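You operate a simulated robot arm through the tools that you are given. There is no shell and no other tool. Be economical: measure what you need, move in short steps, check, and stop when the job is done.

You run a simulated two-armed robot. Do the job below in one go: nothing can be reset, and whatever is moved stays where it is left.

Task
Close the clear trap bay door of ventilator five. Put the dust brush on top of the orange-striped carton. Push the cabinet door marked cords shut. Switch the flow analyser switch on. Open the lower wash drawer, take the purple valve housing and leave it in the inside of the lower wash drawer and shut the drawer again. Put the L tall filter box from the top of the grey bench on the top of the parts cabinet and the M tall filter box on the top of the packing desk. Open the drawer of ventilator five. The order is free.

It is judged by the outcome, as a careful person would: the job done as asked, and still so three seconds after it is handed in. It fails if anything else is knocked over, pushed out of place, dropped, spilled or broken.

Robot
Two 7-joint arms with two-finger parallel grippers on one trunk, on a base that drives. Base frame: it is fixed to the floor where the robot stands at the start and does not move with it; the origin is under the middle of the robot, x ahead of it, y to its left, z up. Lengths are in mm, angles in rad, forces in N, time in s.
The left shoulder is at the start at [62, 199, 1187], the right one opposite. With the tool pointing down near the work surface each hand reaches from about 100 to 680 mm from the robot's upright axis, wherever it stands, measured 20 degrees to its own side. Places, roughly: cabinet door marked cords [-400, 2000, 300]; clear trap bay door of ventilator five [500, 100, 700]; drawer of ventilator five [700, 200, 500]; dust brush (7x3x9 cm) [-100, 900, 1300]; flow analyser switch [-3500, 200, 800]; inside of the lower wash drawer [-2200, 3000, 500]; lower wash drawer [-2200, 2900, 500]; orange-striped carton [-2750, 1250, 1250]; purple valve housing (6x6x5 cm) [-3500, 700, 800]; tall filter box [-3000, 500, 750]; top of the packing desk [-5500, -400, 800]; top of the parts cabinet [-200, 1300, 900]. Payload 1.57 kg a hand.
The TCP of each hand is the grasp point between the finger pads, 30 mm short of the fingertips. In the tool frame z runs along the fingers and y along their closing line. The gripper opens to 110 mm. The fingers are 24 mm wide and 12 mm thick; the gripper's body (48 by 112 mm) begins 78 mm behind the TCP.
Orientation is told as [roll, pitch, yaw] about the base's x, y, z axes, in that order, counted from this pose: with the fingers straight down and closing along the base's y, the tool's x points along the base's -x, its y along +y and its z along -z.

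Tools
- The arms move only by the tool arm_command. It takes "left_steps", "right_steps" or both (then of equal length, played together; a hand with none holds still); each is text: rows parted by semicolons, each of 7 numbers parted by spaces: the turn, a rotation vector about the tool's x, y, z in rad, then the shift along the tool's x, y, z in mm, then the opening, from 0 (shut) to 1 (fully open). In form: ax ay az tx ty tz hand; .... A call has 1 to 12 rows; each row shifts and turns the commanded pose from where the row before left it, along the tool's axes as they then stand. Rows are played at 5 a second. More than 50 mm and 0.15 rad between two rows, or a gripper value outside its range, and nothing of the call is played. Where a pose cannot be reached the arm comes as near as it can. A force on the tool above 40 N (or 10 N above the force at the start of the call, whichever is more), or a blocked arm, ends the call early, and 0.2 s more pass. Each finger travels about 72 mm/s and halts on what it meets, pressing with about 36 N; the grip force reading is that of the motor and also rises with nothing between the fingers. The clock runs only during rows and for 0.2 s after the last one: add rows that do not move to give the fingers time. The reply holds the time, the measured pose of the TCP, the force on the tool along the base axes, the opening and the grip force, in the units named above and with some noise, with the torque about the TCP (base axes, N m) and any sound that the robot's microphone picked up.
- Cameras (640 x 400 px; columns grow to the right, rows downward): "scene" is now at [92.9, 54, 1776.3]; the picture's right is [0.65, -0.76, 0.00], its down [-0.57, -0.49, -0.66] and it looks along [0.50, 0.43, -0.75] (base axes); focal length 214 px, centre (320, 200). "left" rides on the left gripper at [70, -16, -141] in its tool frame; the picture's right is [0.23, 0.97, 0.00], its down [-0.85, 0.20, -0.48] and it looks along [-0.47, 0.11, 0.88] (tool axes); focal length 222 px, centre (320, 200). "right" rides on the right gripper at [70, 16, -141] in its tool frame; the picture's right is [-0.23, 0.97, 0.00], its down [-0.85, -0.20, -0.48] and it looks along [-0.47, -0.11, 0.88] (tool axes); focal length 222 px, centre (320, 200). There is no depth. A picture from a camera that has moved, and an enlarged one, comes with that camera's place and axes in the base frame and with its lens.
- get_image(camera): a new picture of that camera. It takes no simulated time.
- move_column(by): slides the trunk up (or, below 0, down) by that many mm; the arms and the scene camera ride with it, the base frame stays. It gives what a move gives, with no picture.
- roll_base(legs): drives the robot by 1 to 6 legs, each [ahead, left, turn to the left] in mm, mm and rad, along the robot's own axes; the way and the turn of a leg run together, so that a leg with both is an arc; at most 1500 mm and 3.142 rad a leg. The arms and the cameras ride along, it lands a little off, and it stops where it bumps. It gives what a move gives.
- head_to(pan, tilt): turns the head with the scene camera to pan (to the left, within 1.501 rad either way) and tilt (down, from -0.506 to 1.204), counted from straight ahead of the robot. It gives what a move gives.
- enlarge(camera, box): a new picture of the part [left, top, right, bottom] of that camera's present view, enlarged. It takes no simulated time.
- job_done(): hands the job in; it is judged then, once.

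Work in short steps. Places have to be worked out from the pictures, the camera data and where the tool is seen: move nearer, look again, correct. Check each grasp and each placing, and mend what went wrong. You have 207 turns and 190 pictures in all, those below and enlarged ones among them. Open the grippers and draw the arms clear of the work before you hand the job in, unless the task says otherwise.

The tools are called after "Call:" as a command line: name --argument value ..., lists and objects as JSON in quotes. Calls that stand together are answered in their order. arm_command: Moves the arms, as the interface text tells. Its arguments: {"type":"object","properties":{"left_steps":{"type":"string"},"right_steps":{"type":"string"}},"required":[]} The other tools are called the same way: move_column (by) slides the trunk up or down; roll_base (legs) drives the base; head_to (pan, tilt) turns the head that bears the scene camera; get_image (camera) takes a picture; enlarge (camera, box) takes an enlarged picture of a part of a camera's view; job_done () hands the job in.

At the start:

```text
clock: 0.0
left_eef_pos: [381.8, 447.1, 1464.8]
left_tcp_rot: [-0.002, 0.002, -0.001]
left_ft_force: [-0.3, -0.2, 0.5]
left_moment: [-0.01, 0.02, -0.05]
left_width: 109.8
left_gripper_force: 0.2
right_eef_pos: [309.8, 48.3, 1500.2]
right_tcp_rot: [-0.001, 0.003, 0.0]
right_ft_force: [0.9, 0.1, -0.1]
right_moment: [0.01, 0.03, -0.01]
right_width: 109.8
right_gripper_force: 0.1
trunk travel left (down, up): [-784.0, 206.0]
robot x, y, heading: [0.4, 0.4, 0.001]
head pan, tilt: [0.712, 0.852]
```

scene: 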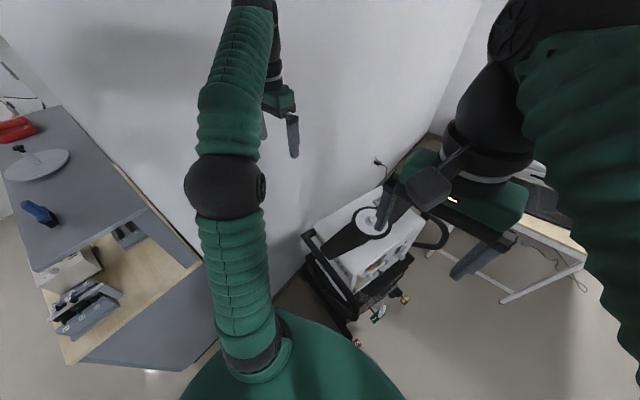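
right: 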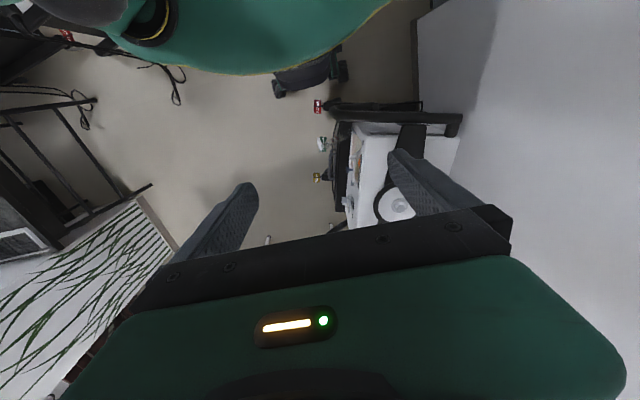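
left: 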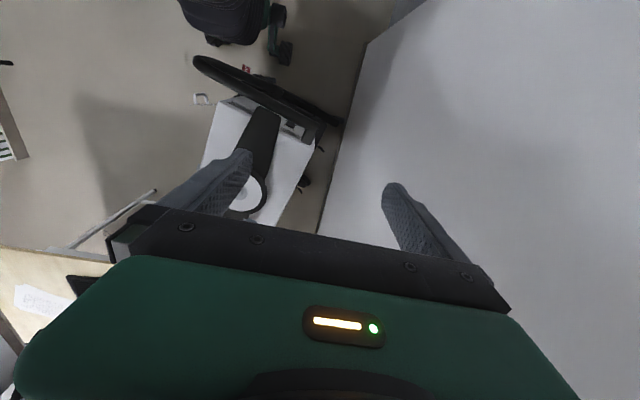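

The ventilator cart stands ahead and a bench to the left. I look around first by turning the head.

Call:
head_to --pan 0.2 --tilt 0.9

Call:
get_image --camera "scene"

Call:
head_to --pan 1.5 --tilt 0.5

Call:
get_image --camera "scene"

```text
clock: 0.9
left_eef_pos: [381.3, 446.5, 1466.5]
left_tcp_rot: [0.001, -0.001, -0.001]
left_ft_force: [0.5, 0.3, 1.1]
left_moment: [0.01, -0.02, -0.02]
left_width: 110.0
left_gripper_force: 0.0
right_eef_pos: [307.2, 46.9, 1500.7]
right_tcp_rot: [-0.001, -0.002, 0.0]
right_ft_force: [-0.1, -0.2, 0.6]
right_moment: [0.0, -0.02, 0.02]
right_width: 110.0
right_gripper_force: 0.1
trunk travel left (down, up): [-784.0, 206.0]
robot x, y, heading: [1.6, 1.5, -0.003]
head pan, tilt: [0.201, 0.901]
```

```text
186 pictures are left
camera scene: at [107.6, 18.0, 1772.7], right [0.2, -0.98, 0.0], down [-0.77, -0.16, -0.62], along [0.61, 0.12, -0.78], focal length 214 px, centre (320, 200)
```

scene: 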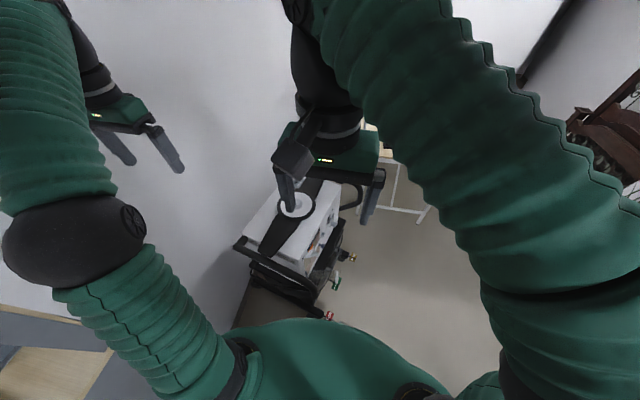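

```text
clock: 2.4
left_eef_pos: [380.8, 446.9, 1464.7]
left_tcp_rot: [0.0, 0.0, 0.001]
left_ft_force: [-0.4, -0.5, -0.6]
left_moment: [-0.02, 0.0, 0.01]
left_width: 110.1
left_gripper_force: 0.0
right_eef_pos: [308.2, 47.4, 1501.0]
right_tcp_rot: [-0.001, 0.001, 0.0]
right_ft_force: [-0.4, 0.1, 0.8]
right_moment: [0.0, 0.03, -0.01]
right_width: 109.8
right_gripper_force: 0.0
trunk travel left (down, up): [-784.0, 206.0]
robot x, y, heading: [-0.6, -3.1, 0.002]
head pan, tilt: [1.499, 0.499]
```

```text
185 pictures are left
camera scene: at [40.3, 93.8, 1806.5], right [1.0, -0.07, 0.0], down [-0.04, -0.48, -0.88], along [0.06, 0.87, -0.48], focal length 214 px, centre (320, 200)
```

scene: 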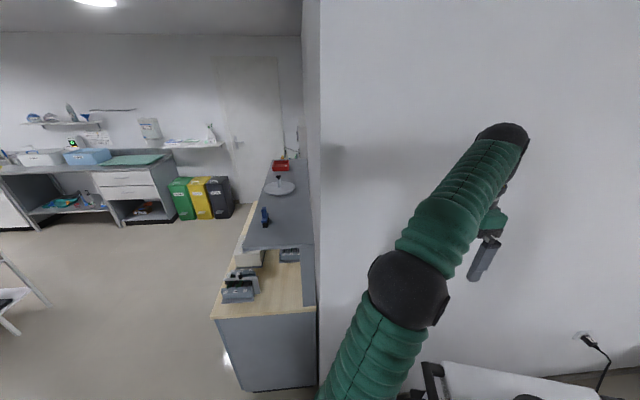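

The dust brush is on the grey upper counter to the left. Now I look to the right side, and up close at the cart through the right camera.

Call:
head_to --pan -1.2 --tilt 0.4

Call:
get_image --camera "scene"

Call:
enlarge --camera "right" --box '[280, 60, 480, 240]'

```text
clock: 4.8
left_eef_pos: [380.6, 447.5, 1466.1]
left_tcp_rot: [0.001, 0.0, 0.001]
left_ft_force: [0.3, -0.5, 0.5]
left_moment: [0.02, 0.03, 0.0]
left_width: 110.2
left_gripper_force: 0.1
right_eef_pos: [307.6, 47.6, 1500.7]
right_tcp_rot: [0.0, 0.001, 0.0]
right_ft_force: [0.1, -0.4, -0.2]
right_moment: [0.0, 0.01, 0.01]
right_width: 110.2
right_gripper_force: 0.1
trunk travel left (down, up): [-784.0, 206.0]
robot x, y, heading: [2.7, -1.5, -0.001]
head pan, tilt: [-1.201, 0.4]
```

```text
184 pictures are left
camera scene: at [67.3, -83.4, 1815.9], right [-0.93, -0.36, 0.0], down [-0.14, 0.36, -0.92], along [0.33, -0.86, -0.39], focal length 214 px, centre (320, 200)
```

scene: 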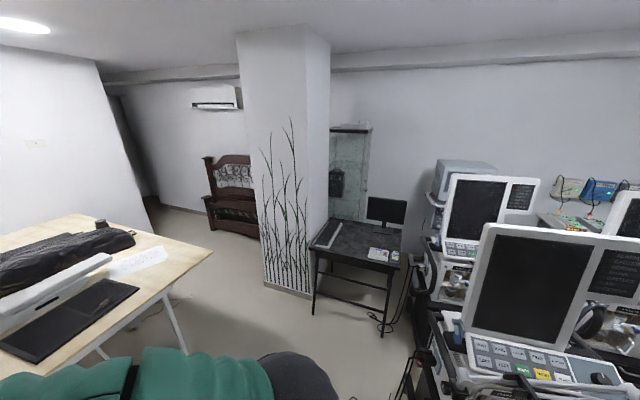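

```text
2.22 times, centred on (380, 150) of right
camera zoom: at [238.9, 63.8, 1642.6], right [0.23, 0.97, 0.0], down [0.86, -0.2, 0.48], along [0.47, -0.11, -0.88], focal length 494 px, centre (187, 311)
```

zoom: 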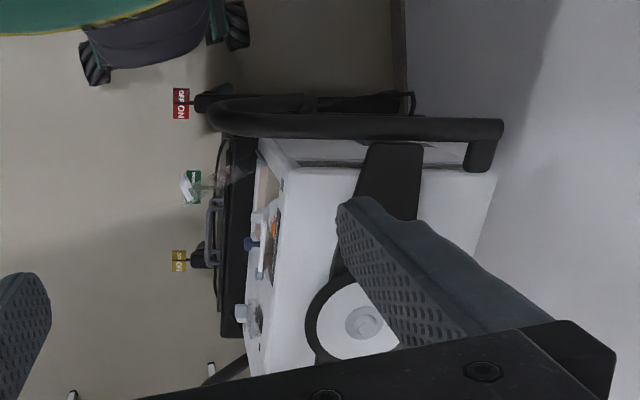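

The cart's front seems to face -y, so I must stand on that side facing +y. I check the floor space to the right and behind before driving.

Call:
head_to --pan -1.45 --tilt 0.95

Call:
get_image --camera "scene"

Call:
head_to --pan -0.5 --tilt 0.95

Call:
get_image --camera "scene"

```text
clock: 5.8
left_eef_pos: [380.7, 446.7, 1465.2]
left_tcp_rot: [-0.001, 0.0, 0.001]
left_ft_force: [0.1, -0.2, 0.0]
left_moment: [-0.01, -0.01, 0.0]
left_width: 110.1
left_gripper_force: 0.0
right_eef_pos: [307.1, 47.6, 1500.6]
right_tcp_rot: [0.001, -0.001, 0.001]
right_ft_force: [-0.4, -0.1, 0.3]
right_moment: [-0.02, 0.02, 0.04]
right_width: 110.3
right_gripper_force: 0.0
trunk travel left (down, up): [-784.0, 206.0]
robot x, y, heading: [-1.9, 1.4, 0.003]
head pan, tilt: [-1.45, 0.949]
```

```text
182 pictures are left
camera scene: at [42.5, -69.3, 1769.4], right [-0.99, -0.12, 0.0], down [-0.1, 0.81, -0.58], along [0.07, -0.58, -0.81], focal length 214 px, centre (320, 200)
```

scene: 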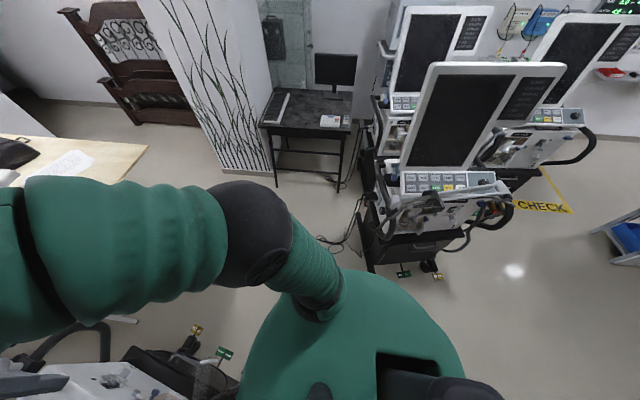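

```text
clock: 7.0
left_eef_pos: [381.0, 446.5, 1465.6]
left_tcp_rot: [0.0, -0.001, -0.002]
left_ft_force: [0.6, 1.2, -0.8]
left_moment: [-0.04, 0.0, -0.02]
left_width: 109.9
left_gripper_force: 0.0
right_eef_pos: [307.9, 47.9, 1500.9]
right_tcp_rot: [0.001, 0.001, -0.001]
right_ft_force: [-0.1, 0.0, -0.2]
right_moment: [0.01, 0.0, -0.04]
right_width: 109.9
right_gripper_force: 0.1
trunk travel left (down, up): [-784.0, 206.0]
robot x, y, heading: [-0.9, 1.6, 0.003]
head pan, tilt: [-0.499, 0.949]
```

```text
181 pictures are left
camera scene: at [97.5, -31.9, 1769.2], right [-0.48, -0.88, 0.0], down [-0.71, 0.39, -0.58], along [0.51, -0.28, -0.81], focal length 214 px, centre (320, 200)
```

scene: 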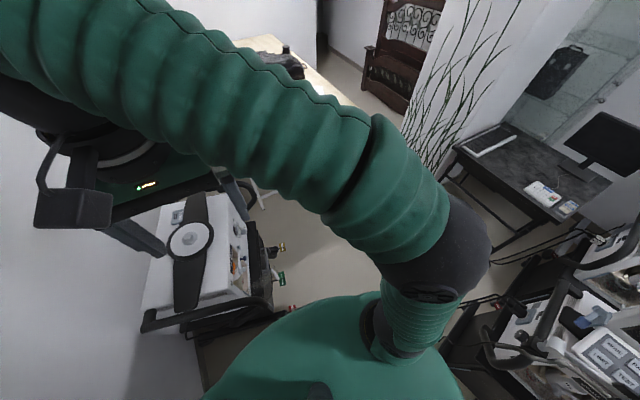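

Floor ahead-right is clear. I drive to about (600,-600) and turn left to face the cart's front.

Call:
roll_base --legs '[[0, -300, 0], [600, -350, 0], [0, 0, 1.571]]'

Call:
head_to --pan 0 --tilt 0.9

Call:
get_image --camera "scene"

```text
clock: 16.3
left_eef_pos: [158.1, -268.1, 1465.6]
left_tcp_rot: [-0.003, 0.001, 1.566]
left_ft_force: [-0.4, 0.6, 0.3]
left_moment: [0.01, 0.02, 0.02]
left_width: 110.0
left_gripper_force: 0.1
right_eef_pos: [557.0, -343.2, 1501.6]
right_tcp_rot: [-0.001, 0.001, 1.564]
right_ft_force: [-0.2, -1.1, -0.1]
right_moment: [-0.02, 0.01, 0.03]
right_width: 110.1
right_gripper_force: 0.0
trunk travel left (down, up): [-784.0, 206.0]
robot x, y, heading: [602.9, -650.8, 1.566]
head pan, tilt: [-0.499, 0.949]
```

```text
clock: 17.2
left_eef_pos: [160.5, -269.1, 1466.7]
left_tcp_rot: [-0.001, 0.0, 1.565]
left_ft_force: [0.2, -0.2, 0.2]
left_moment: [0.03, 0.03, 0.0]
left_width: 110.0
left_gripper_force: 0.2
right_eef_pos: [558.6, -344.1, 1502.8]
right_tcp_rot: [-0.001, 0.001, 1.565]
right_ft_force: [0.1, -0.4, -0.5]
right_moment: [-0.01, -0.03, -0.01]
right_width: 110.0
right_gripper_force: 0.0
trunk travel left (down, up): [-784.0, 206.0]
robot x, y, heading: [600.5, -650.2, 1.566]
head pan, tilt: [0.0, 0.901]
```

```text
180 pictures are left
camera scene: at [601.8, -543.8, 1772.7], right [1.0, -0.01, 0.0], down [0.0, -0.78, -0.62], along [0.01, 0.62, -0.78], focal length 214 px, centre (320, 200)
```

scene: 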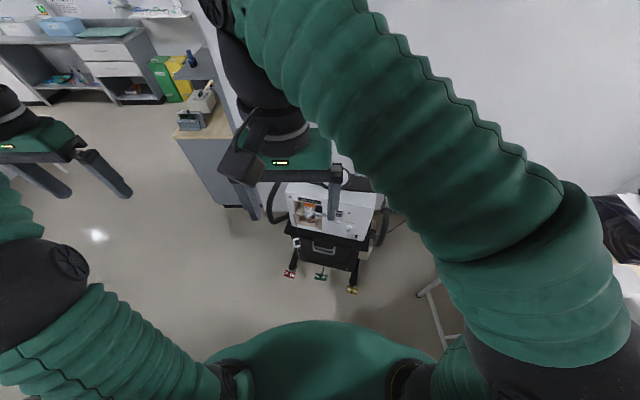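

Cart front is visible; I zoom in.

Call:
enlarge --camera "scene" --box '[250, 165, 410, 300]'

Call:
enlarge --camera "right" --box '[160, 0, 460, 220]'

```text
2.96 times, centred on (330, 232) of scene
camera zoom: at [601.8, -543.8, 1772.7], right [1.0, -0.01, 0.0], down [0.0, -0.78, -0.62], along [0.01, 0.62, -0.78], focal length 636 px, centre (290, 104)
```

zoom: 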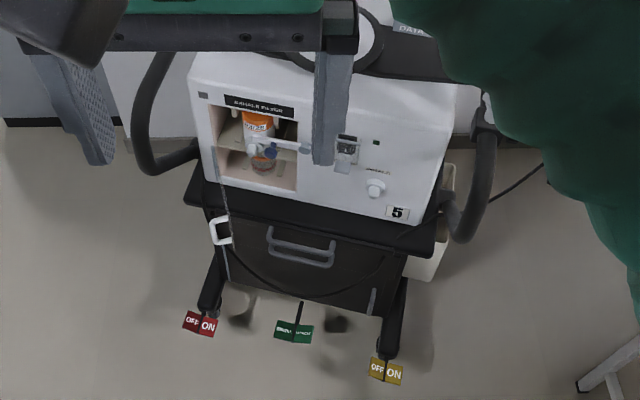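

```text
1.82 times, centred on (310, 110) of right
camera zoom: at [542.9, -414.0, 1643.0], right [-0.97, 0.23, 0.0], down [0.2, 0.85, 0.48], along [0.11, 0.47, -0.88], focal length 404 px, centre (338, 364)
```

zoom: 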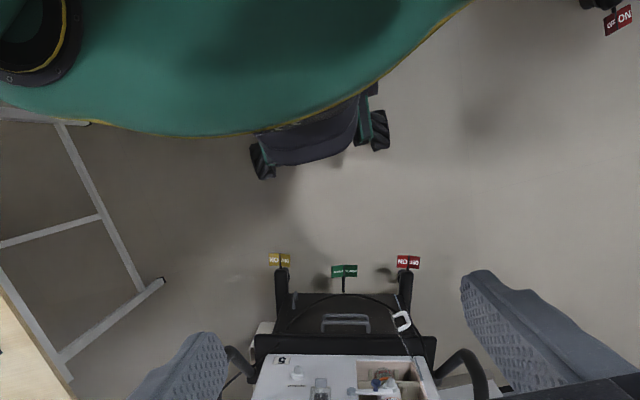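

This is ventilator 5. Drawer handle about (640,75,500). I lower the trunk to see the front at a flatter angle.

Call:
move_column --by -500

Call:
head_to --pan 0 --tilt 0.6

Call:
get_image --camera "scene"

```text
refused: -500 is not a number from -400 to 400
```

```text
clock: 18.1
left_eef_pos: [159.9, -269.1, 1468.2]
left_tcp_rot: [-0.001, 0.001, 1.565]
left_ft_force: [0.0, -0.1, 0.0]
left_moment: [0.03, 0.02, -0.02]
left_width: 109.8
left_gripper_force: 0.1
right_eef_pos: [557.7, -344.3, 1501.5]
right_tcp_rot: [0.0, 0.0, 1.564]
right_ft_force: [-0.7, 0.2, -0.1]
right_moment: [0.0, 0.05, -0.01]
right_width: 109.9
right_gripper_force: 0.1
trunk travel left (down, up): [-784.0, 206.0]
robot x, y, heading: [602.8, -650.5, 1.562]
head pan, tilt: [0.0, 0.6]
```

```text
177 pictures are left
camera scene: at [602.2, -530.8, 1797.4], right [1.0, 0.0, 0.0], down [0.0, -0.57, -0.82], along [0.01, 0.82, -0.57], focal length 214 px, centre (320, 200)
```

scene: 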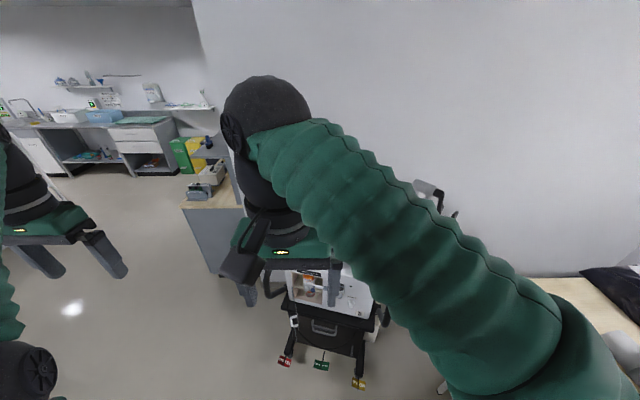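

The right arm is in the way; I move the right hand 250 mm to the right and lower the trunk 400.

Call:
arm_command --right_steps "0 0 0 0 -50 0 1;0 0 0 0 -50 0 1;0 0 0 0 -50 0 1;0 0 0 0 -50 0 1;0 0 0 0 -50 0 1"

Call:
move_column --by -400

Call:
get_image --camera "scene"

```text
clock: 19.2
left_eef_pos: [162.2, -270.7, 1467.2]
left_tcp_rot: [0.002, 0.002, 1.565]
left_ft_force: [-0.4, 0.7, -0.1]
left_moment: [-0.01, 0.03, 0.02]
left_width: 110.3
left_gripper_force: 0.0
right_eef_pos: [811.4, -347.6, 1500.9]
right_tcp_rot: [0.002, 0.0, 1.567]
right_ft_force: [0.4, 0.8, 0.3]
right_moment: [-0.01, 0.01, -0.04]
right_width: 110.0
right_gripper_force: 0.1
trunk travel left (down, up): [-784.0, 206.0]
robot x, y, heading: [605.8, -652.7, 1.568]
head pan, tilt: [0.0, 0.6]
```

```text
clock: 23.1
left_eef_pos: [161.1, -269.3, 1066.5]
left_tcp_rot: [0.001, 0.003, 1.565]
left_ft_force: [0.6, 0.0, 0.5]
left_moment: [-0.01, 0.0, 0.0]
left_width: 110.3
left_gripper_force: 0.0
right_eef_pos: [810.0, -345.9, 1101.1]
right_tcp_rot: [0.002, -0.001, 1.566]
right_ft_force: [0.4, 1.0, -0.4]
right_moment: [-0.01, -0.02, -0.01]
right_width: 109.8
right_gripper_force: 0.0
trunk travel left (down, up): [-384.0, 606.0]
robot x, y, heading: [603.3, -650.3, 1.564]
head pan, tilt: [0.0, 0.6]
```

```text
176 pictures are left
camera scene: at [604.4, -531.5, 1397.5], right [1.0, 0.0, 0.0], down [0.0, -0.57, -0.82], along [0.0, 0.82, -0.57], focal length 214 px, centre (320, 200)
```

scene: 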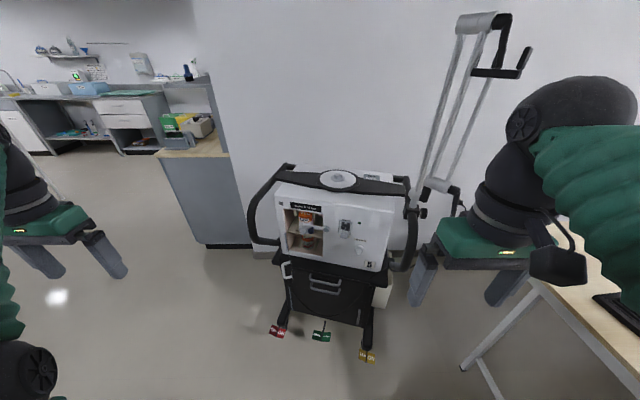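

Call:
enlarge --camera "scene" --box '[240, 160, 430, 345]'

Call:
enlarge --camera "scene" --box '[270, 190, 340, 300]'

```text
2.16 times, centred on (335, 252) of scene
camera zoom: at [604.4, -531.5, 1397.5], right [1.0, 0.0, 0.0], down [0.0, -0.57, -0.82], along [0.0, 0.82, -0.57], focal length 464 px, centre (288, 86)
```

zoom: 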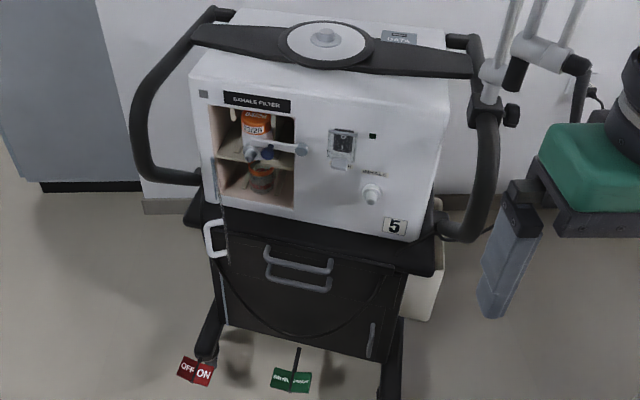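

```text
3.64 times, centred on (305, 245) of scene
camera zoom: at [604.4, -531.5, 1397.5], right [1.0, 0.0, 0.0], down [0.0, -0.57, -0.82], along [0.0, 0.82, -0.57], focal length 780 px, centre (374, 36)
```

zoom: 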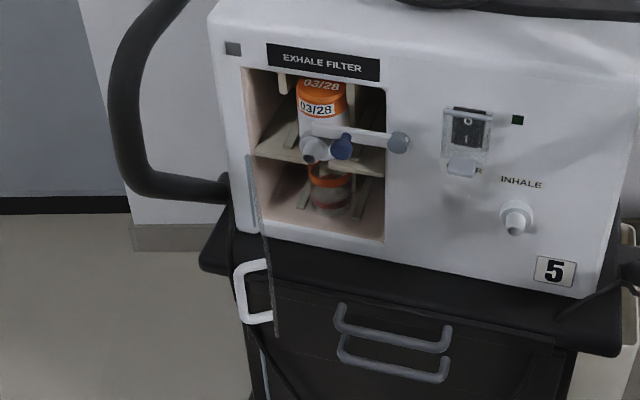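

The clear door stands open, hinged at x≈464,y≈105 with free edge near (497,-30), z 668–915. I bring the left hand to its left side and turn the fingers forward, shut.

Call:
arm_command --left_steps "0 0 0 -22 -46 0 0.6;0 0 0 -22 -46 0 0.3;0 0 0 -22 -46 0 0;0 0 0 -22 -46 0 0;0 0 0 -22 -46 0 0"

Call:
arm_command --left_steps "0 -0.1428 0 0 0 0 0;0 -0.1428 0 0 0 0 0;0 -0.1428 0 0 0 0 0;0 -0.1428 0 0 0 0 0;0 -0.1428 0 0 0 0 0;0 -0.1428 0 0 0 0 0;0 -0.1428 0 0 0 0 0;0 -0.1428 0 0 0 0 0;0 -0.1428 0 0 0 0 0;0 -0.1428 0 0 0 0 0;0 -0.1428 0 0 0 0 0"

Call:
get_image --camera "scene"

```text
refused: row 1 steps farther than a row can; nothing moved
```

```text
clock: 25.5
left_eef_pos: [160.5, -270.1, 1066.3]
left_tcp_rot: [2.478, -1.569, -0.911]
left_ft_force: [-0.5, 0.7, 1.2]
left_moment: [0.03, -0.04, -0.01]
left_width: 0.1
left_gripper_force: 21.1
right_eef_pos: [809.6, -345.9, 1101.3]
right_tcp_rot: [0.001, 0.001, 1.566]
right_ft_force: [-0.1, 0.7, -0.3]
right_moment: [-0.01, -0.03, 0.02]
right_width: 110.0
right_gripper_force: 0.2
trunk travel left (down, up): [-384.0, 606.0]
robot x, y, heading: [607.3, -651.7, 1.566]
head pan, tilt: [0.0, 0.6]
```

```text
173 pictures are left
camera scene: at [604.0, -531.8, 1397.5], right [1.0, 0.0, 0.0], down [0.0, -0.57, -0.82], along [0.0, 0.82, -0.57], focal length 214 px, centre (320, 200)
```

scene: 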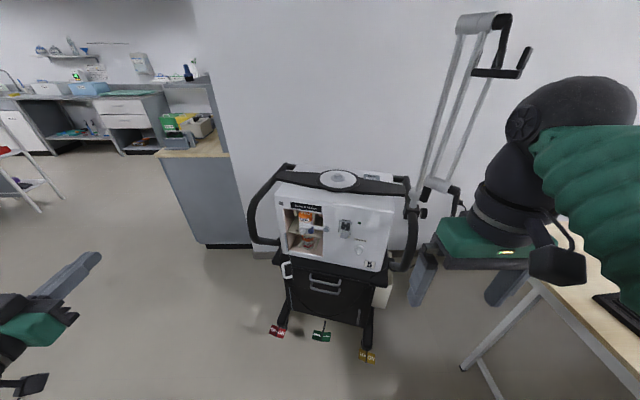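

Fingers now point forward. I bring the tip to the left of the door, at about (420,-90,790).

Call:
arm_command --left_steps "0 0 0 27.6 -26 18 0;0 0 0 27.6 -26 18 0;0 0 0 27.6 -26 18 0;0 0 0 27.6 -26 18 0;0 0 0 27.6 -26 18 0;0 0 0 27.6 -26 18 0;0 0 0 27.6 -26 18 0;0 0 0 27.6 -26 18 0;0 0 0 27.6 -26 18 0;0 0 0 27.6 -26 18 0"

Call:
enlarge --camera "scene" --box '[200, 150, 440, 340]'

Call:
get_image --camera "left"

```text
clock: 27.7
left_eef_pos: [333.2, -70.2, 814.6]
left_tcp_rot: [-0.482, -1.565, 2.028]
left_ft_force: [-0.7, 0.1, 0.2]
left_moment: [0.01, -0.01, -0.03]
left_width: 0.0
left_gripper_force: 21.5
left hand out of reach, approached as far as the arm can: row 3, 4, 5, 6, 9, 10
right_eef_pos: [810.9, -344.9, 1101.6]
right_tcp_rot: [0.001, 0.002, 1.563]
right_ft_force: [0.9, -0.2, -0.1]
right_moment: [-0.02, -0.01, 0.02]
right_width: 110.0
right_gripper_force: 0.1
trunk travel left (down, up): [-384.0, 606.0]
robot x, y, heading: [601.4, -652.4, 1.561]
head pan, tilt: [0.0, 0.6]
```

```text
2.11 times, centred on (320, 245) of scene
camera zoom: at [604.3, -529.6, 1397.3], right [1.0, 0.0, 0.0], down [0.0, -0.57, -0.82], along [0.0, 0.82, -0.57], focal length 452 px, centre (320, 105)
```

zoom: 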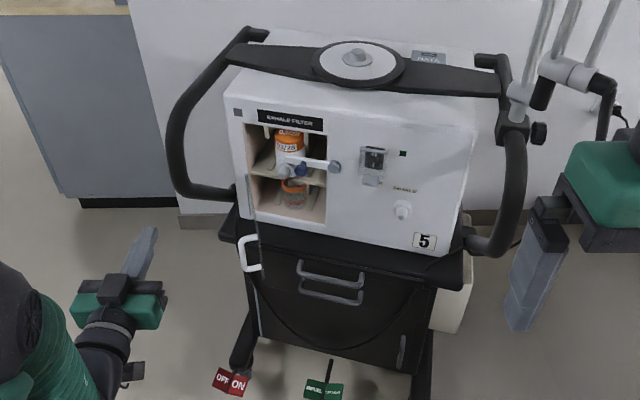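

```text
171 pictures are left
camera left: at [346.9, -212.2, 744.5], right [-0.97, 0.02, -0.23], down [-0.21, -0.47, 0.86], along [-0.09, 0.88, 0.46], focal length 222 px, centre (320, 200)
```

left: 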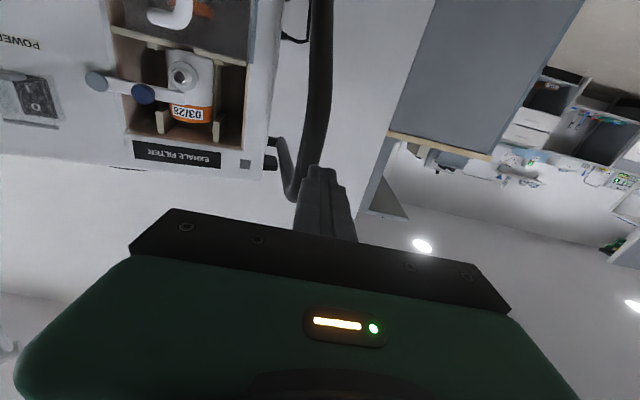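

The hand halted at (333,-70,815). I step right toward the door.

Call:
arm_command --left_steps "0 0 0 0 -30 0 0;0 0 0 0 -30 0 0"

```text
clock: 28.3
left_eef_pos: [335.8, -81.1, 826.6]
left_tcp_rot: [-0.334, -1.569, 1.882]
left_ft_force: [0.1, -0.2, 0.7]
left_moment: [0.04, -0.02, 0.0]
left_width: 0.0
left_gripper_force: 21.3
left hand out of reach, approached as far as the arm can: row 1, 2
right_eef_pos: [810.5, -345.5, 1100.4]
right_tcp_rot: [0.002, -0.001, 1.566]
right_ft_force: [0.2, -0.5, 0.0]
right_moment: [-0.01, 0.02, 0.03]
right_width: 109.8
right_gripper_force: 0.0
trunk travel left (down, up): [-384.0, 606.0]
robot x, y, heading: [604.3, -653.4, 1.558]
head pan, tilt: [0.0, 0.6]
```

The arm looks too folded here, so I back the base away 200 mm and then reach out again.

Call:
roll_base --legs '[[-200, 0, 0]]'

Call:
arm_command --left_steps "0 0 0 0 -25 25 0;0 0 0 0 -25 25 0;0 0 0 0 -15 25 0;0 0 0 0 0 25 0"

```text
clock: 29.9
left_eef_pos: [332.5, -282.1, 826.7]
left_tcp_rot: [-0.445, -1.567, 1.997]
left_ft_force: [0.1, -0.4, -1.0]
left_moment: [-0.03, -0.01, 0.02]
left_width: 0.0
left_gripper_force: 21.7
right_eef_pos: [809.8, -545.9, 1101.0]
right_tcp_rot: [0.002, 0.001, 1.569]
right_ft_force: [-0.5, 0.0, -0.1]
right_moment: [0.0, -0.01, 0.02]
right_width: 109.9
right_gripper_force: 0.1
trunk travel left (down, up): [-384.0, 606.0]
robot x, y, heading: [603.3, -854.5, 1.562]
head pan, tilt: [0.0, 0.6]
```

```text
clock: 30.9
left_eef_pos: [326.5, -190.7, 837.9]
left_tcp_rot: [-0.527, -1.566, 2.071]
left_ft_force: [-0.3, 1.1, -0.2]
left_moment: [0.02, -0.01, -0.01]
left_width: 0.0
left_gripper_force: 21.4
left hand out of reach, approached as far as the arm can: row 1, 2, 3, 4
right_eef_pos: [808.6, -544.9, 1102.8]
right_tcp_rot: [0.003, 0.0, 1.566]
right_ft_force: [-0.1, 0.6, -0.6]
right_moment: [0.02, -0.03, 0.03]
right_width: 110.2
right_gripper_force: 0.1
trunk travel left (down, up): [-384.0, 606.0]
robot x, y, heading: [604.1, -849.7, 1.566]
head pan, tilt: [0.0, 0.6]
```

The wrist seems at a limit with level fingers. I tilt the fingers ~40° down and retry the shift.

Call:
arm_command --left_steps "0 0.14 0 0 0 0 0;0 0.14 0 0 0 0 0;0 0.14 0 0 0 0 0;0 0.14 0 0 0 0 0;0 0.14 0 0 0 0 0;0 0 0 0 -20 0 0;0 0 0 0 -20 0 0"

Call:
get_image --camera "scene"

```text
clock: 32.5
left_eef_pos: [368.9, -194.2, 836.6]
left_tcp_rot: [0.0, -0.868, 1.551]
left_ft_force: [0.9, 1.1, 0.0]
left_moment: [-0.01, 0.0, -0.02]
left_width: 0.1
left_gripper_force: 21.0
left hand out of reach, approached as far as the arm can: row 5
right_eef_pos: [810.7, -546.2, 1101.2]
right_tcp_rot: [0.001, -0.001, 1.569]
right_ft_force: [-0.5, 0.3, 0.3]
right_moment: [-0.03, -0.04, -0.01]
right_width: 110.0
right_gripper_force: 0.0
trunk travel left (down, up): [-384.0, 606.0]
robot x, y, heading: [603.4, -856.1, 1.566]
head pan, tilt: [0.0, 0.6]
```

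```text
170 pictures are left
camera scene: at [605.4, -730.7, 1397.5], right [1.0, 0.0, 0.0], down [0.0, -0.57, -0.82], along [0.0, 0.82, -0.57], focal length 214 px, centre (320, 200)
```

scene: 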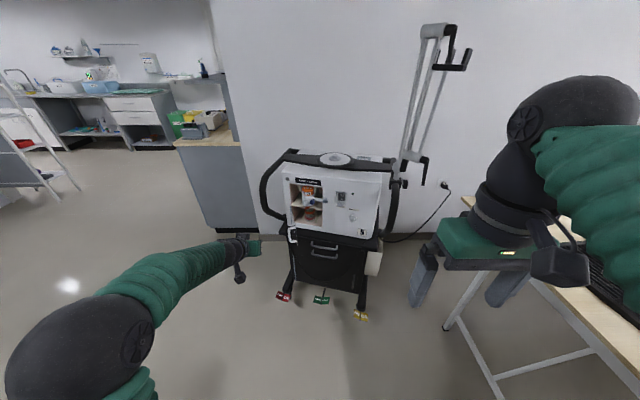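

Now reachable. I drive forward 150 mm and look.

Call:
roll_base --legs '[[150, 0, 0]]'

Call:
enlarge --camera "scene" --box '[220, 160, 420, 330]'

Call:
get_image --camera "left"

```text
clock: 33.9
left_eef_pos: [369.8, -42.5, 835.5]
left_tcp_rot: [0.001, -0.866, 1.548]
left_ft_force: [-0.3, 0.7, 0.5]
left_moment: [-0.01, 0.02, -0.01]
left_width: 0.0
left_gripper_force: 21.5
right_eef_pos: [810.3, -394.4, 1101.1]
right_tcp_rot: [0.001, 0.0, 1.565]
right_ft_force: [0.3, 1.0, 0.7]
right_moment: [-0.04, 0.0, 0.0]
right_width: 110.1
right_gripper_force: 0.0
trunk travel left (down, up): [-384.0, 606.0]
robot x, y, heading: [604.8, -702.3, 1.567]
head pan, tilt: [0.0, 0.6]
```

```text
2.35 times, centred on (320, 245) of scene
camera zoom: at [605.2, -579.0, 1397.4], right [1.0, 0.0, 0.0], down [0.0, -0.57, -0.82], along [0.0, 0.82, -0.57], focal length 505 px, centre (320, 94)
```

zoom: 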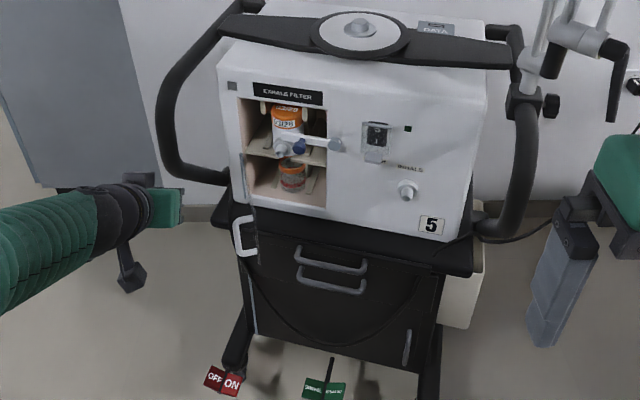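

```text
168 pictures are left
camera left: at [383.9, -195.9, 873.1], right [-0.98, -0.13, -0.17], down [-0.2, 0.19, 0.96], along [-0.09, 0.97, -0.21], focal length 222 px, centre (320, 200)
```

left: 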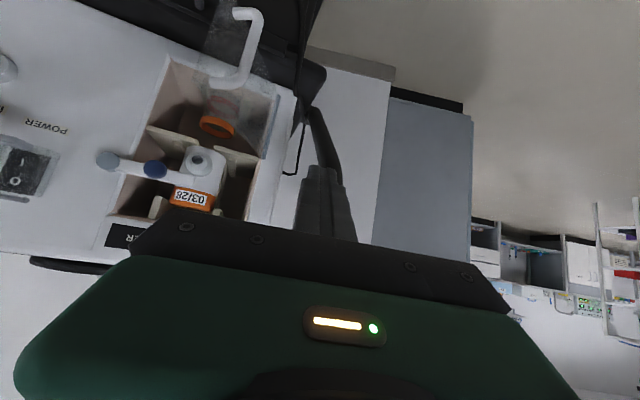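

The door in fact covers only the lower bay (z≈665–797), free edge near (498,-30) with the white handle. I lower the tip to z≈745 and approach to x≈450.

Call:
arm_command --left_steps "0 0 0 27 0 23 0;0 0 0 27 0 23 0;0 0 0 0 -40 0 0;0 0 0 0 -40 0 0;0 0 0 0 0 0 0"

Call:
get_image --camera "left"

Call:
enlarge --camera "scene" --box '[250, 180, 400, 310]'

```text
clock: 35.1
left_eef_pos: [450.3, -48.0, 766.0]
left_tcp_rot: [-0.003, -0.87, 1.553]
left_ft_force: [0.2, -0.3, -0.8]
left_moment: [0.0, -0.01, -0.04]
left_width: 0.0
left_gripper_force: 20.8
right_eef_pos: [808.4, -396.0, 1101.6]
right_tcp_rot: [0.0, 0.0, 1.568]
right_ft_force: [0.2, -1.4, 0.8]
right_moment: [-0.03, -0.04, 0.0]
right_width: 110.1
right_gripper_force: 0.0
trunk travel left (down, up): [-384.0, 606.0]
robot x, y, heading: [601.1, -700.9, 1.562]
head pan, tilt: [0.0, 0.6]
```

```text
167 pictures are left
camera left: at [464.2, -199.8, 803.7], right [-0.98, -0.13, -0.18], down [-0.2, 0.19, 0.96], along [-0.09, 0.97, -0.21], focal length 222 px, centre (320, 200)
```

left: 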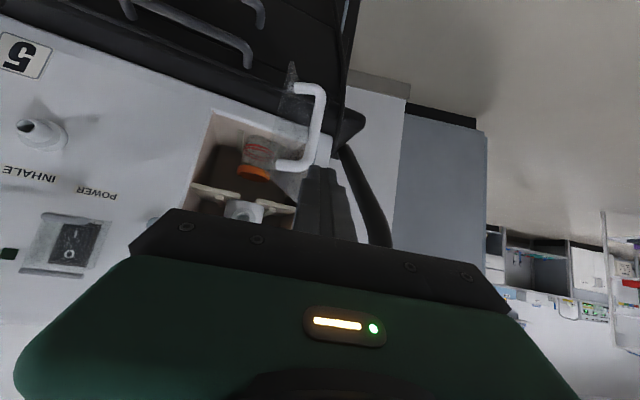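

```text
3.08 times, centred on (325, 245) of scene
camera zoom: at [603.3, -580.0, 1397.5], right [1.0, 0.0, 0.0], down [0.0, -0.57, -0.82], along [0.0, 0.82, -0.57], focal length 660 px, centre (305, 62)
```

zoom: 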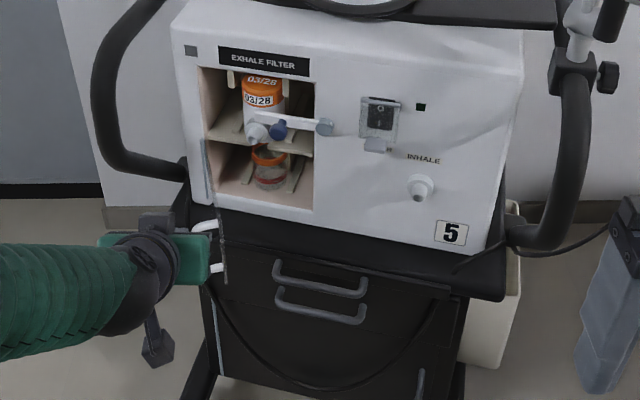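

Tip is just left of the door handle. I push along the door's arc.

Call:
arm_command --left_steps "0 0 0 -7.8 -25 9.2 0;0 0 0 -10.3 -22 12.2 0;0 0 0 -11.6 -31 13.7 0;0 0 0 -16.8 -23 19.8 0;0 0 0 0 0 0 0"

Call:
enlarge --camera "scene" --box '[250, 180, 400, 310]'

Call:
get_image --camera "left"

```text
clock: 36.5
left_eef_pos: [495.3, 36.9, 780.3]
left_tcp_rot: [-0.032, -0.889, 1.66]
left_ft_force: [-0.5, 0.0, 0.2]
left_moment: [-0.02, -0.01, 0.03]
left_width: 0.2
left_gripper_force: 21.1
right_eef_pos: [809.8, -396.4, 1099.4]
right_tcp_rot: [0.001, -0.002, 1.567]
right_ft_force: [0.3, 0.2, -0.4]
right_moment: [0.03, 0.02, -0.02]
right_width: 109.9
right_gripper_force: 0.0
trunk travel left (down, up): [-384.0, 606.0]
robot x, y, heading: [601.2, -701.2, 1.564]
head pan, tilt: [0.0, 0.6]
stopped in row 5 (left hand): the arm was blocked; the commanded pose is now the measured one
```

```text
3.08 times, centred on (325, 245) of scene
camera zoom: at [605.4, -579.7, 1395.6], right [1.0, 0.0, 0.0], down [0.0, -0.57, -0.82], along [0.0, 0.82, -0.57], focal length 660 px, centre (305, 62)
```

zoom: 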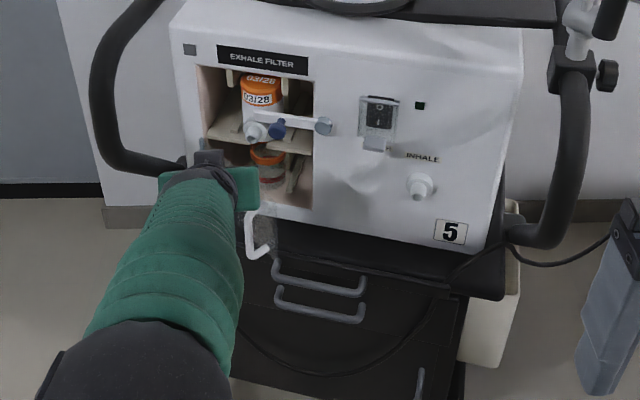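

```text
164 pictures are left
camera left: at [522.3, -115.1, 815.1], right [-0.96, -0.21, -0.2], down [-0.23, 0.15, 0.96], along [-0.17, 0.97, -0.19], focal length 222 px, centre (320, 200)
```

left: 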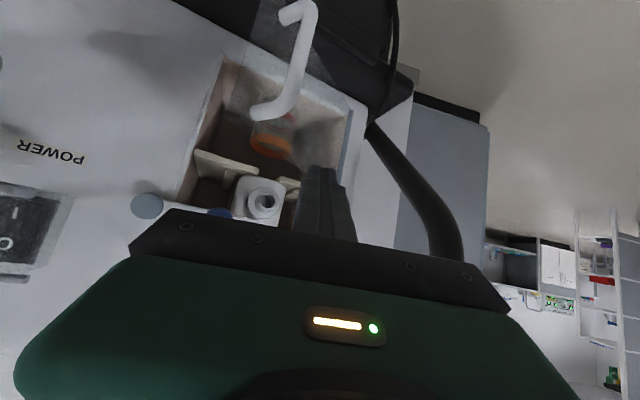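

The door turned to ~45° but my finger slid to the hinge side. I retreat, yaw the fingers toward the right and re-approach at the handle.

Call:
arm_command --left_steps "0 0 0 23.2 0 -19.7 0;0 0 0 23.2 0 -19.7 0;0 0 0 23.2 0 -19.7 0;0.1 0 0.085 0 0 0 0;0.1 0 0.085 0 0 0 0;0.1 0 0.085 0 0 0 0;0 0 0 0 0 0 0"

Call:
get_image --camera "left"

Call:
enlarge --camera "scene" --box '[250, 180, 400, 310]'

```text
clock: 38.1
left_eef_pos: [506.3, -53.8, 762.6]
left_tcp_rot: [-0.011, -0.891, 1.239]
left_ft_force: [0.4, -0.1, -0.1]
left_moment: [0.0, 0.0, 0.0]
left_width: 0.0
left_gripper_force: 21.4
right_eef_pos: [811.0, -396.3, 1103.0]
right_tcp_rot: [0.001, -0.002, 1.568]
right_ft_force: [0.2, 0.8, 0.1]
right_moment: [0.01, 0.0, 0.04]
right_width: 110.0
right_gripper_force: 0.0
trunk travel left (down, up): [-384.0, 606.0]
robot x, y, heading: [603.1, -701.4, 1.57]
head pan, tilt: [0.0, 0.6]
```

```text
163 pictures are left
camera left: at [471.6, -204.3, 797.0], right [-0.96, 0.19, -0.18], down [-0.14, 0.23, 0.96], along [0.22, 0.96, -0.19], focal length 222 px, centre (320, 200)
```

left: 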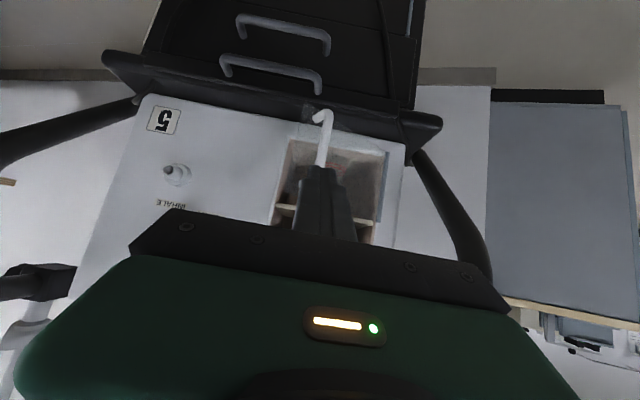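

```text
3.08 times, centred on (325, 245) of scene
camera zoom: at [605.3, -580.1, 1397.5], right [1.0, 0.0, 0.0], down [0.0, -0.57, -0.82], along [0.0, 0.82, -0.57], focal length 660 px, centre (305, 62)
```

zoom: 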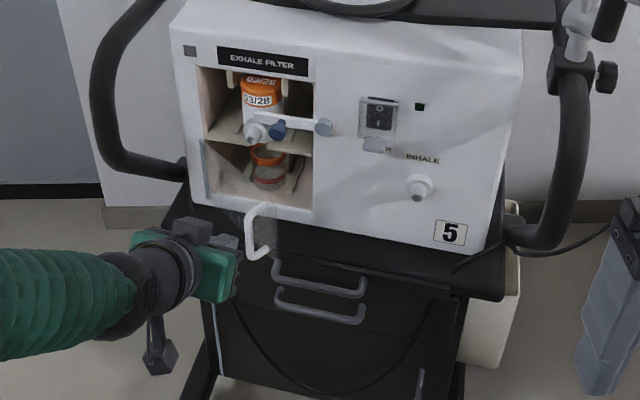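

Handle is now right ahead of the fingertip (~(550,11)). I push forward-right along the arc.

Call:
arm_command --left_steps "0 0 0 -15.6 -6 19.2 0;0 0 0 -15.6 -6 19.2 0;0 0 0 -15.6 -4.3 19.2 0;0 0 0 -15.6 -4.3 19.2 0;0 0 0 0 0 0 0"

Call:
get_image --camera "left"

Call:
enlarge --camera "scene" --box '[250, 180, 400, 310]'

```text
clock: 39.3
left_eef_pos: [558.5, 32.0, 762.2]
left_tcp_rot: [-0.01, -0.889, 1.241]
left_ft_force: [0.0, 0.6, 0.0]
left_moment: [-0.02, 0.02, 0.0]
left_width: 0.0
left_gripper_force: 21.1
right_eef_pos: [810.9, -397.5, 1101.8]
right_tcp_rot: [0.001, 0.0, 1.567]
right_ft_force: [-0.4, -0.2, -0.2]
right_moment: [0.01, 0.04, 0.01]
right_width: 110.0
right_gripper_force: 0.1
trunk travel left (down, up): [-384.0, 606.0]
robot x, y, heading: [601.9, -701.2, 1.566]
head pan, tilt: [0.0, 0.6]
```

```text
161 pictures are left
camera left: at [524.5, -117.7, 796.3], right [-0.96, 0.19, -0.18], down [-0.14, 0.23, 0.96], along [0.22, 0.96, -0.19], focal length 222 px, centre (320, 200)
```

left: 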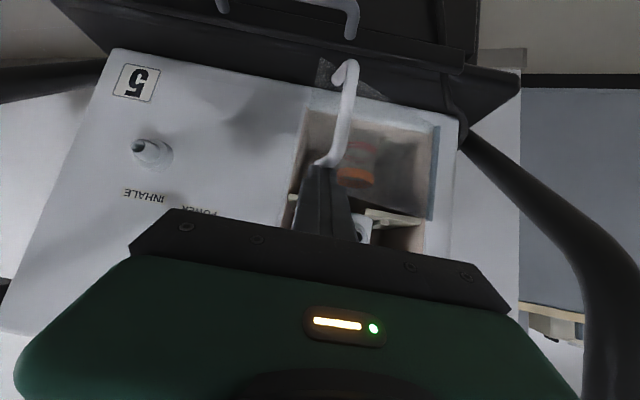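

```text
3.08 times, centred on (325, 245) of scene
camera zoom: at [605.3, -580.1, 1397.5], right [1.0, 0.0, 0.0], down [0.0, -0.57, -0.82], along [0.0, 0.82, -0.57], focal length 660 px, centre (305, 62)
```

zoom: 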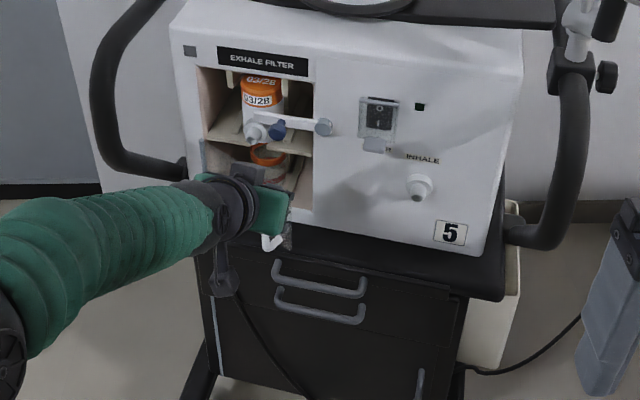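

Door is mostly closed and force is low. I continue the push toward the front plane.

Call:
arm_command --left_steps "0 0 0 -13.9 3.2 17.2 0;0 0 0 -13.9 3.2 17.2 0;0 0 0 -9 3 12 0;0 0 0 0 0 0 0"

Call:
get_image --camera "left"

```text
clock: 40.3
left_eef_pos: [570.4, 91.7, 760.7]
left_tcp_rot: [-0.012, -0.89, 1.239]
left_ft_force: [-0.3, 0.0, -0.3]
left_moment: [-0.02, -0.02, -0.03]
left_width: 0.0
left_gripper_force: 21.3
right_eef_pos: [811.1, -397.4, 1102.0]
right_tcp_rot: [0.002, -0.001, 1.569]
right_ft_force: [-0.1, -0.2, 0.0]
right_moment: [-0.02, -0.01, 0.01]
right_width: 110.0
right_gripper_force: 0.1
trunk travel left (down, up): [-384.0, 606.0]
robot x, y, heading: [603.3, -701.0, 1.564]
head pan, tilt: [0.0, 0.6]
```

```text
159 pictures are left
camera left: at [535.4, -58.5, 795.7], right [-0.96, 0.19, -0.18], down [-0.14, 0.23, 0.96], along [0.22, 0.96, -0.19], focal length 222 px, centre (320, 200)
```

left: 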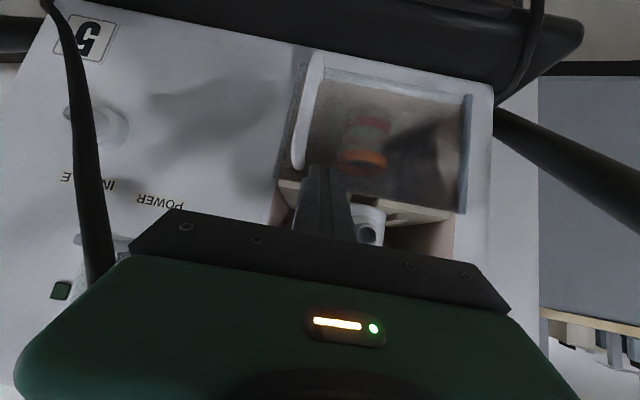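

Door nearly shut; a few more millimetres until I feel contact.

Call:
arm_command --left_steps "0 0 0 -5 1 6 0;0 0 0 -5 1 6 0;0 0 0 -5 1 6 0;0 0 0 0 0 0 0"

Call:
get_image --camera "left"

Call:
enlarge --camera "scene" --box '[250, 180, 400, 310]'

```text
clock: 40.9
left_eef_pos: [572.5, 98.6, 762.3]
left_tcp_rot: [-0.017, -0.876, 1.242]
left_ft_force: [-6.3, -28.1, 12.2]
left_moment: [-0.07, 0.09, 0.17]
left_width: 0.0
left_gripper_force: 21.2
right_eef_pos: [808.2, -401.7, 1103.2]
right_tcp_rot: [0.0, -0.006, 1.567]
right_ft_force: [-0.2, -0.5, 0.3]
right_moment: [-0.04, 0.01, -0.03]
right_width: 109.9
right_gripper_force: 0.1
trunk travel left (down, up): [-384.0, 606.0]
robot x, y, heading: [600.6, -703.0, 1.567]
head pan, tilt: [0.0, 0.6]
stopped in row 3 (left hand): the force on the tool passed its limit at 52 N (the readings are from after the stop); the commanded pose is now the measured one
```

```text
158 pictures are left
camera left: at [537.1, -50.8, 798.3], right [-0.96, 0.19, -0.18], down [-0.14, 0.24, 0.96], along [0.22, 0.95, -0.2], focal length 222 px, centre (320, 200)
```

left: 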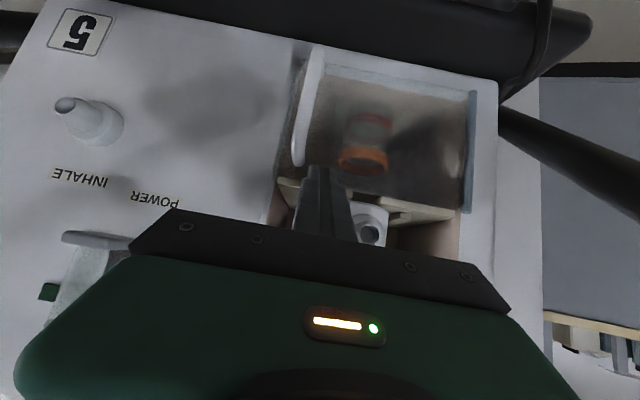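

```text
3.08 times, centred on (325, 245) of scene
camera zoom: at [602.9, -588.1, 1398.4], right [1.0, 0.0, 0.0], down [0.0, -0.56, -0.83], along [0.0, 0.83, -0.56], focal length 660 px, centre (305, 62)
```

zoom: 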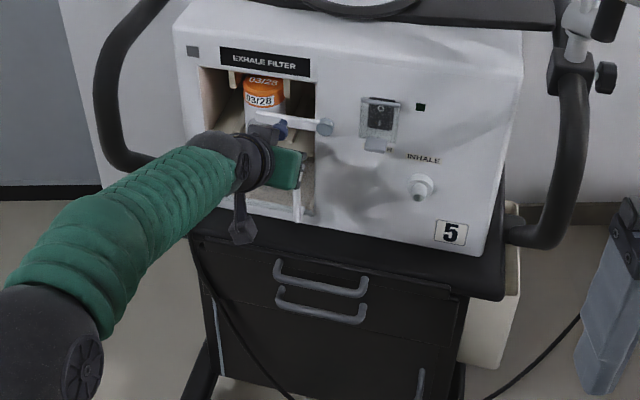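

Contact at the stop. I retreat horizontally and look whether it stays closed.

Call:
arm_command --left_steps "0 0 0 19 0 -24 0;0 0 0 19 0 -24 0;0 0 0 19 0 -24 0;0 0 0 19 0 -24 0;0 0 0 19 0 -24 0;0 0 0 0 30 0 0;0 0 0 0 40 0 0"

Call:
enlarge --camera "scene" --box '[260, 190, 350, 270]'

Call:
get_image --camera "left"

```text
clock: 42.5
left_eef_pos: [454.5, -19.8, 761.5]
left_tcp_rot: [-0.018, -0.876, 1.245]
left_ft_force: [-0.7, 0.5, -0.3]
left_moment: [-0.02, 0.0, -0.03]
left_width: 0.0
left_gripper_force: 21.3
right_eef_pos: [807.2, -397.5, 1102.5]
right_tcp_rot: [0.001, -0.002, 1.565]
right_ft_force: [-0.1, -0.1, 0.0]
right_moment: [0.01, -0.01, 0.0]
right_width: 110.0
right_gripper_force: 0.1
trunk travel left (down, up): [-384.0, 606.0]
robot x, y, heading: [602.0, -705.8, 1.565]
head pan, tilt: [0.0, 0.6]
```

```text
5.00 times, centred on (305, 230) of scene
camera zoom: at [601.5, -580.3, 1397.4], right [1.0, 0.0, 0.0], down [0.0, -0.57, -0.82], along [0.0, 0.82, -0.57], focal length 1072 px, centre (395, 50)
```

zoom: 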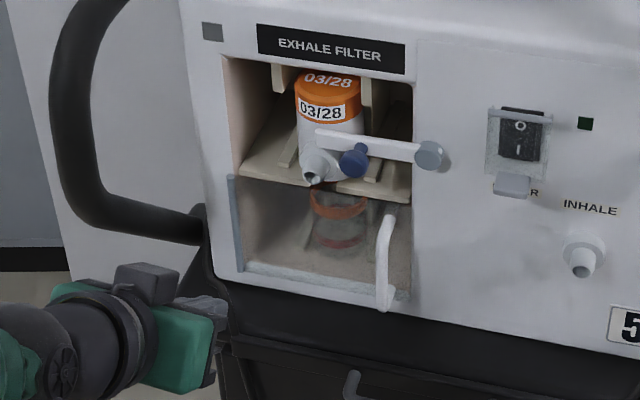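

```text
155 pictures are left
camera left: at [419.4, -168.9, 798.2], right [-0.96, 0.19, -0.19], down [-0.14, 0.24, 0.96], along [0.22, 0.95, -0.21], focal length 222 px, centre (320, 200)
```

left: 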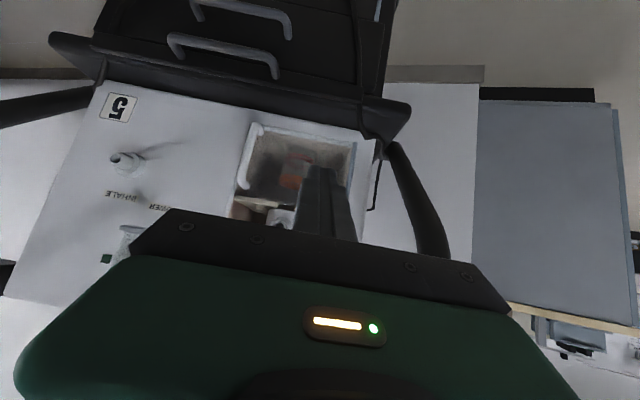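

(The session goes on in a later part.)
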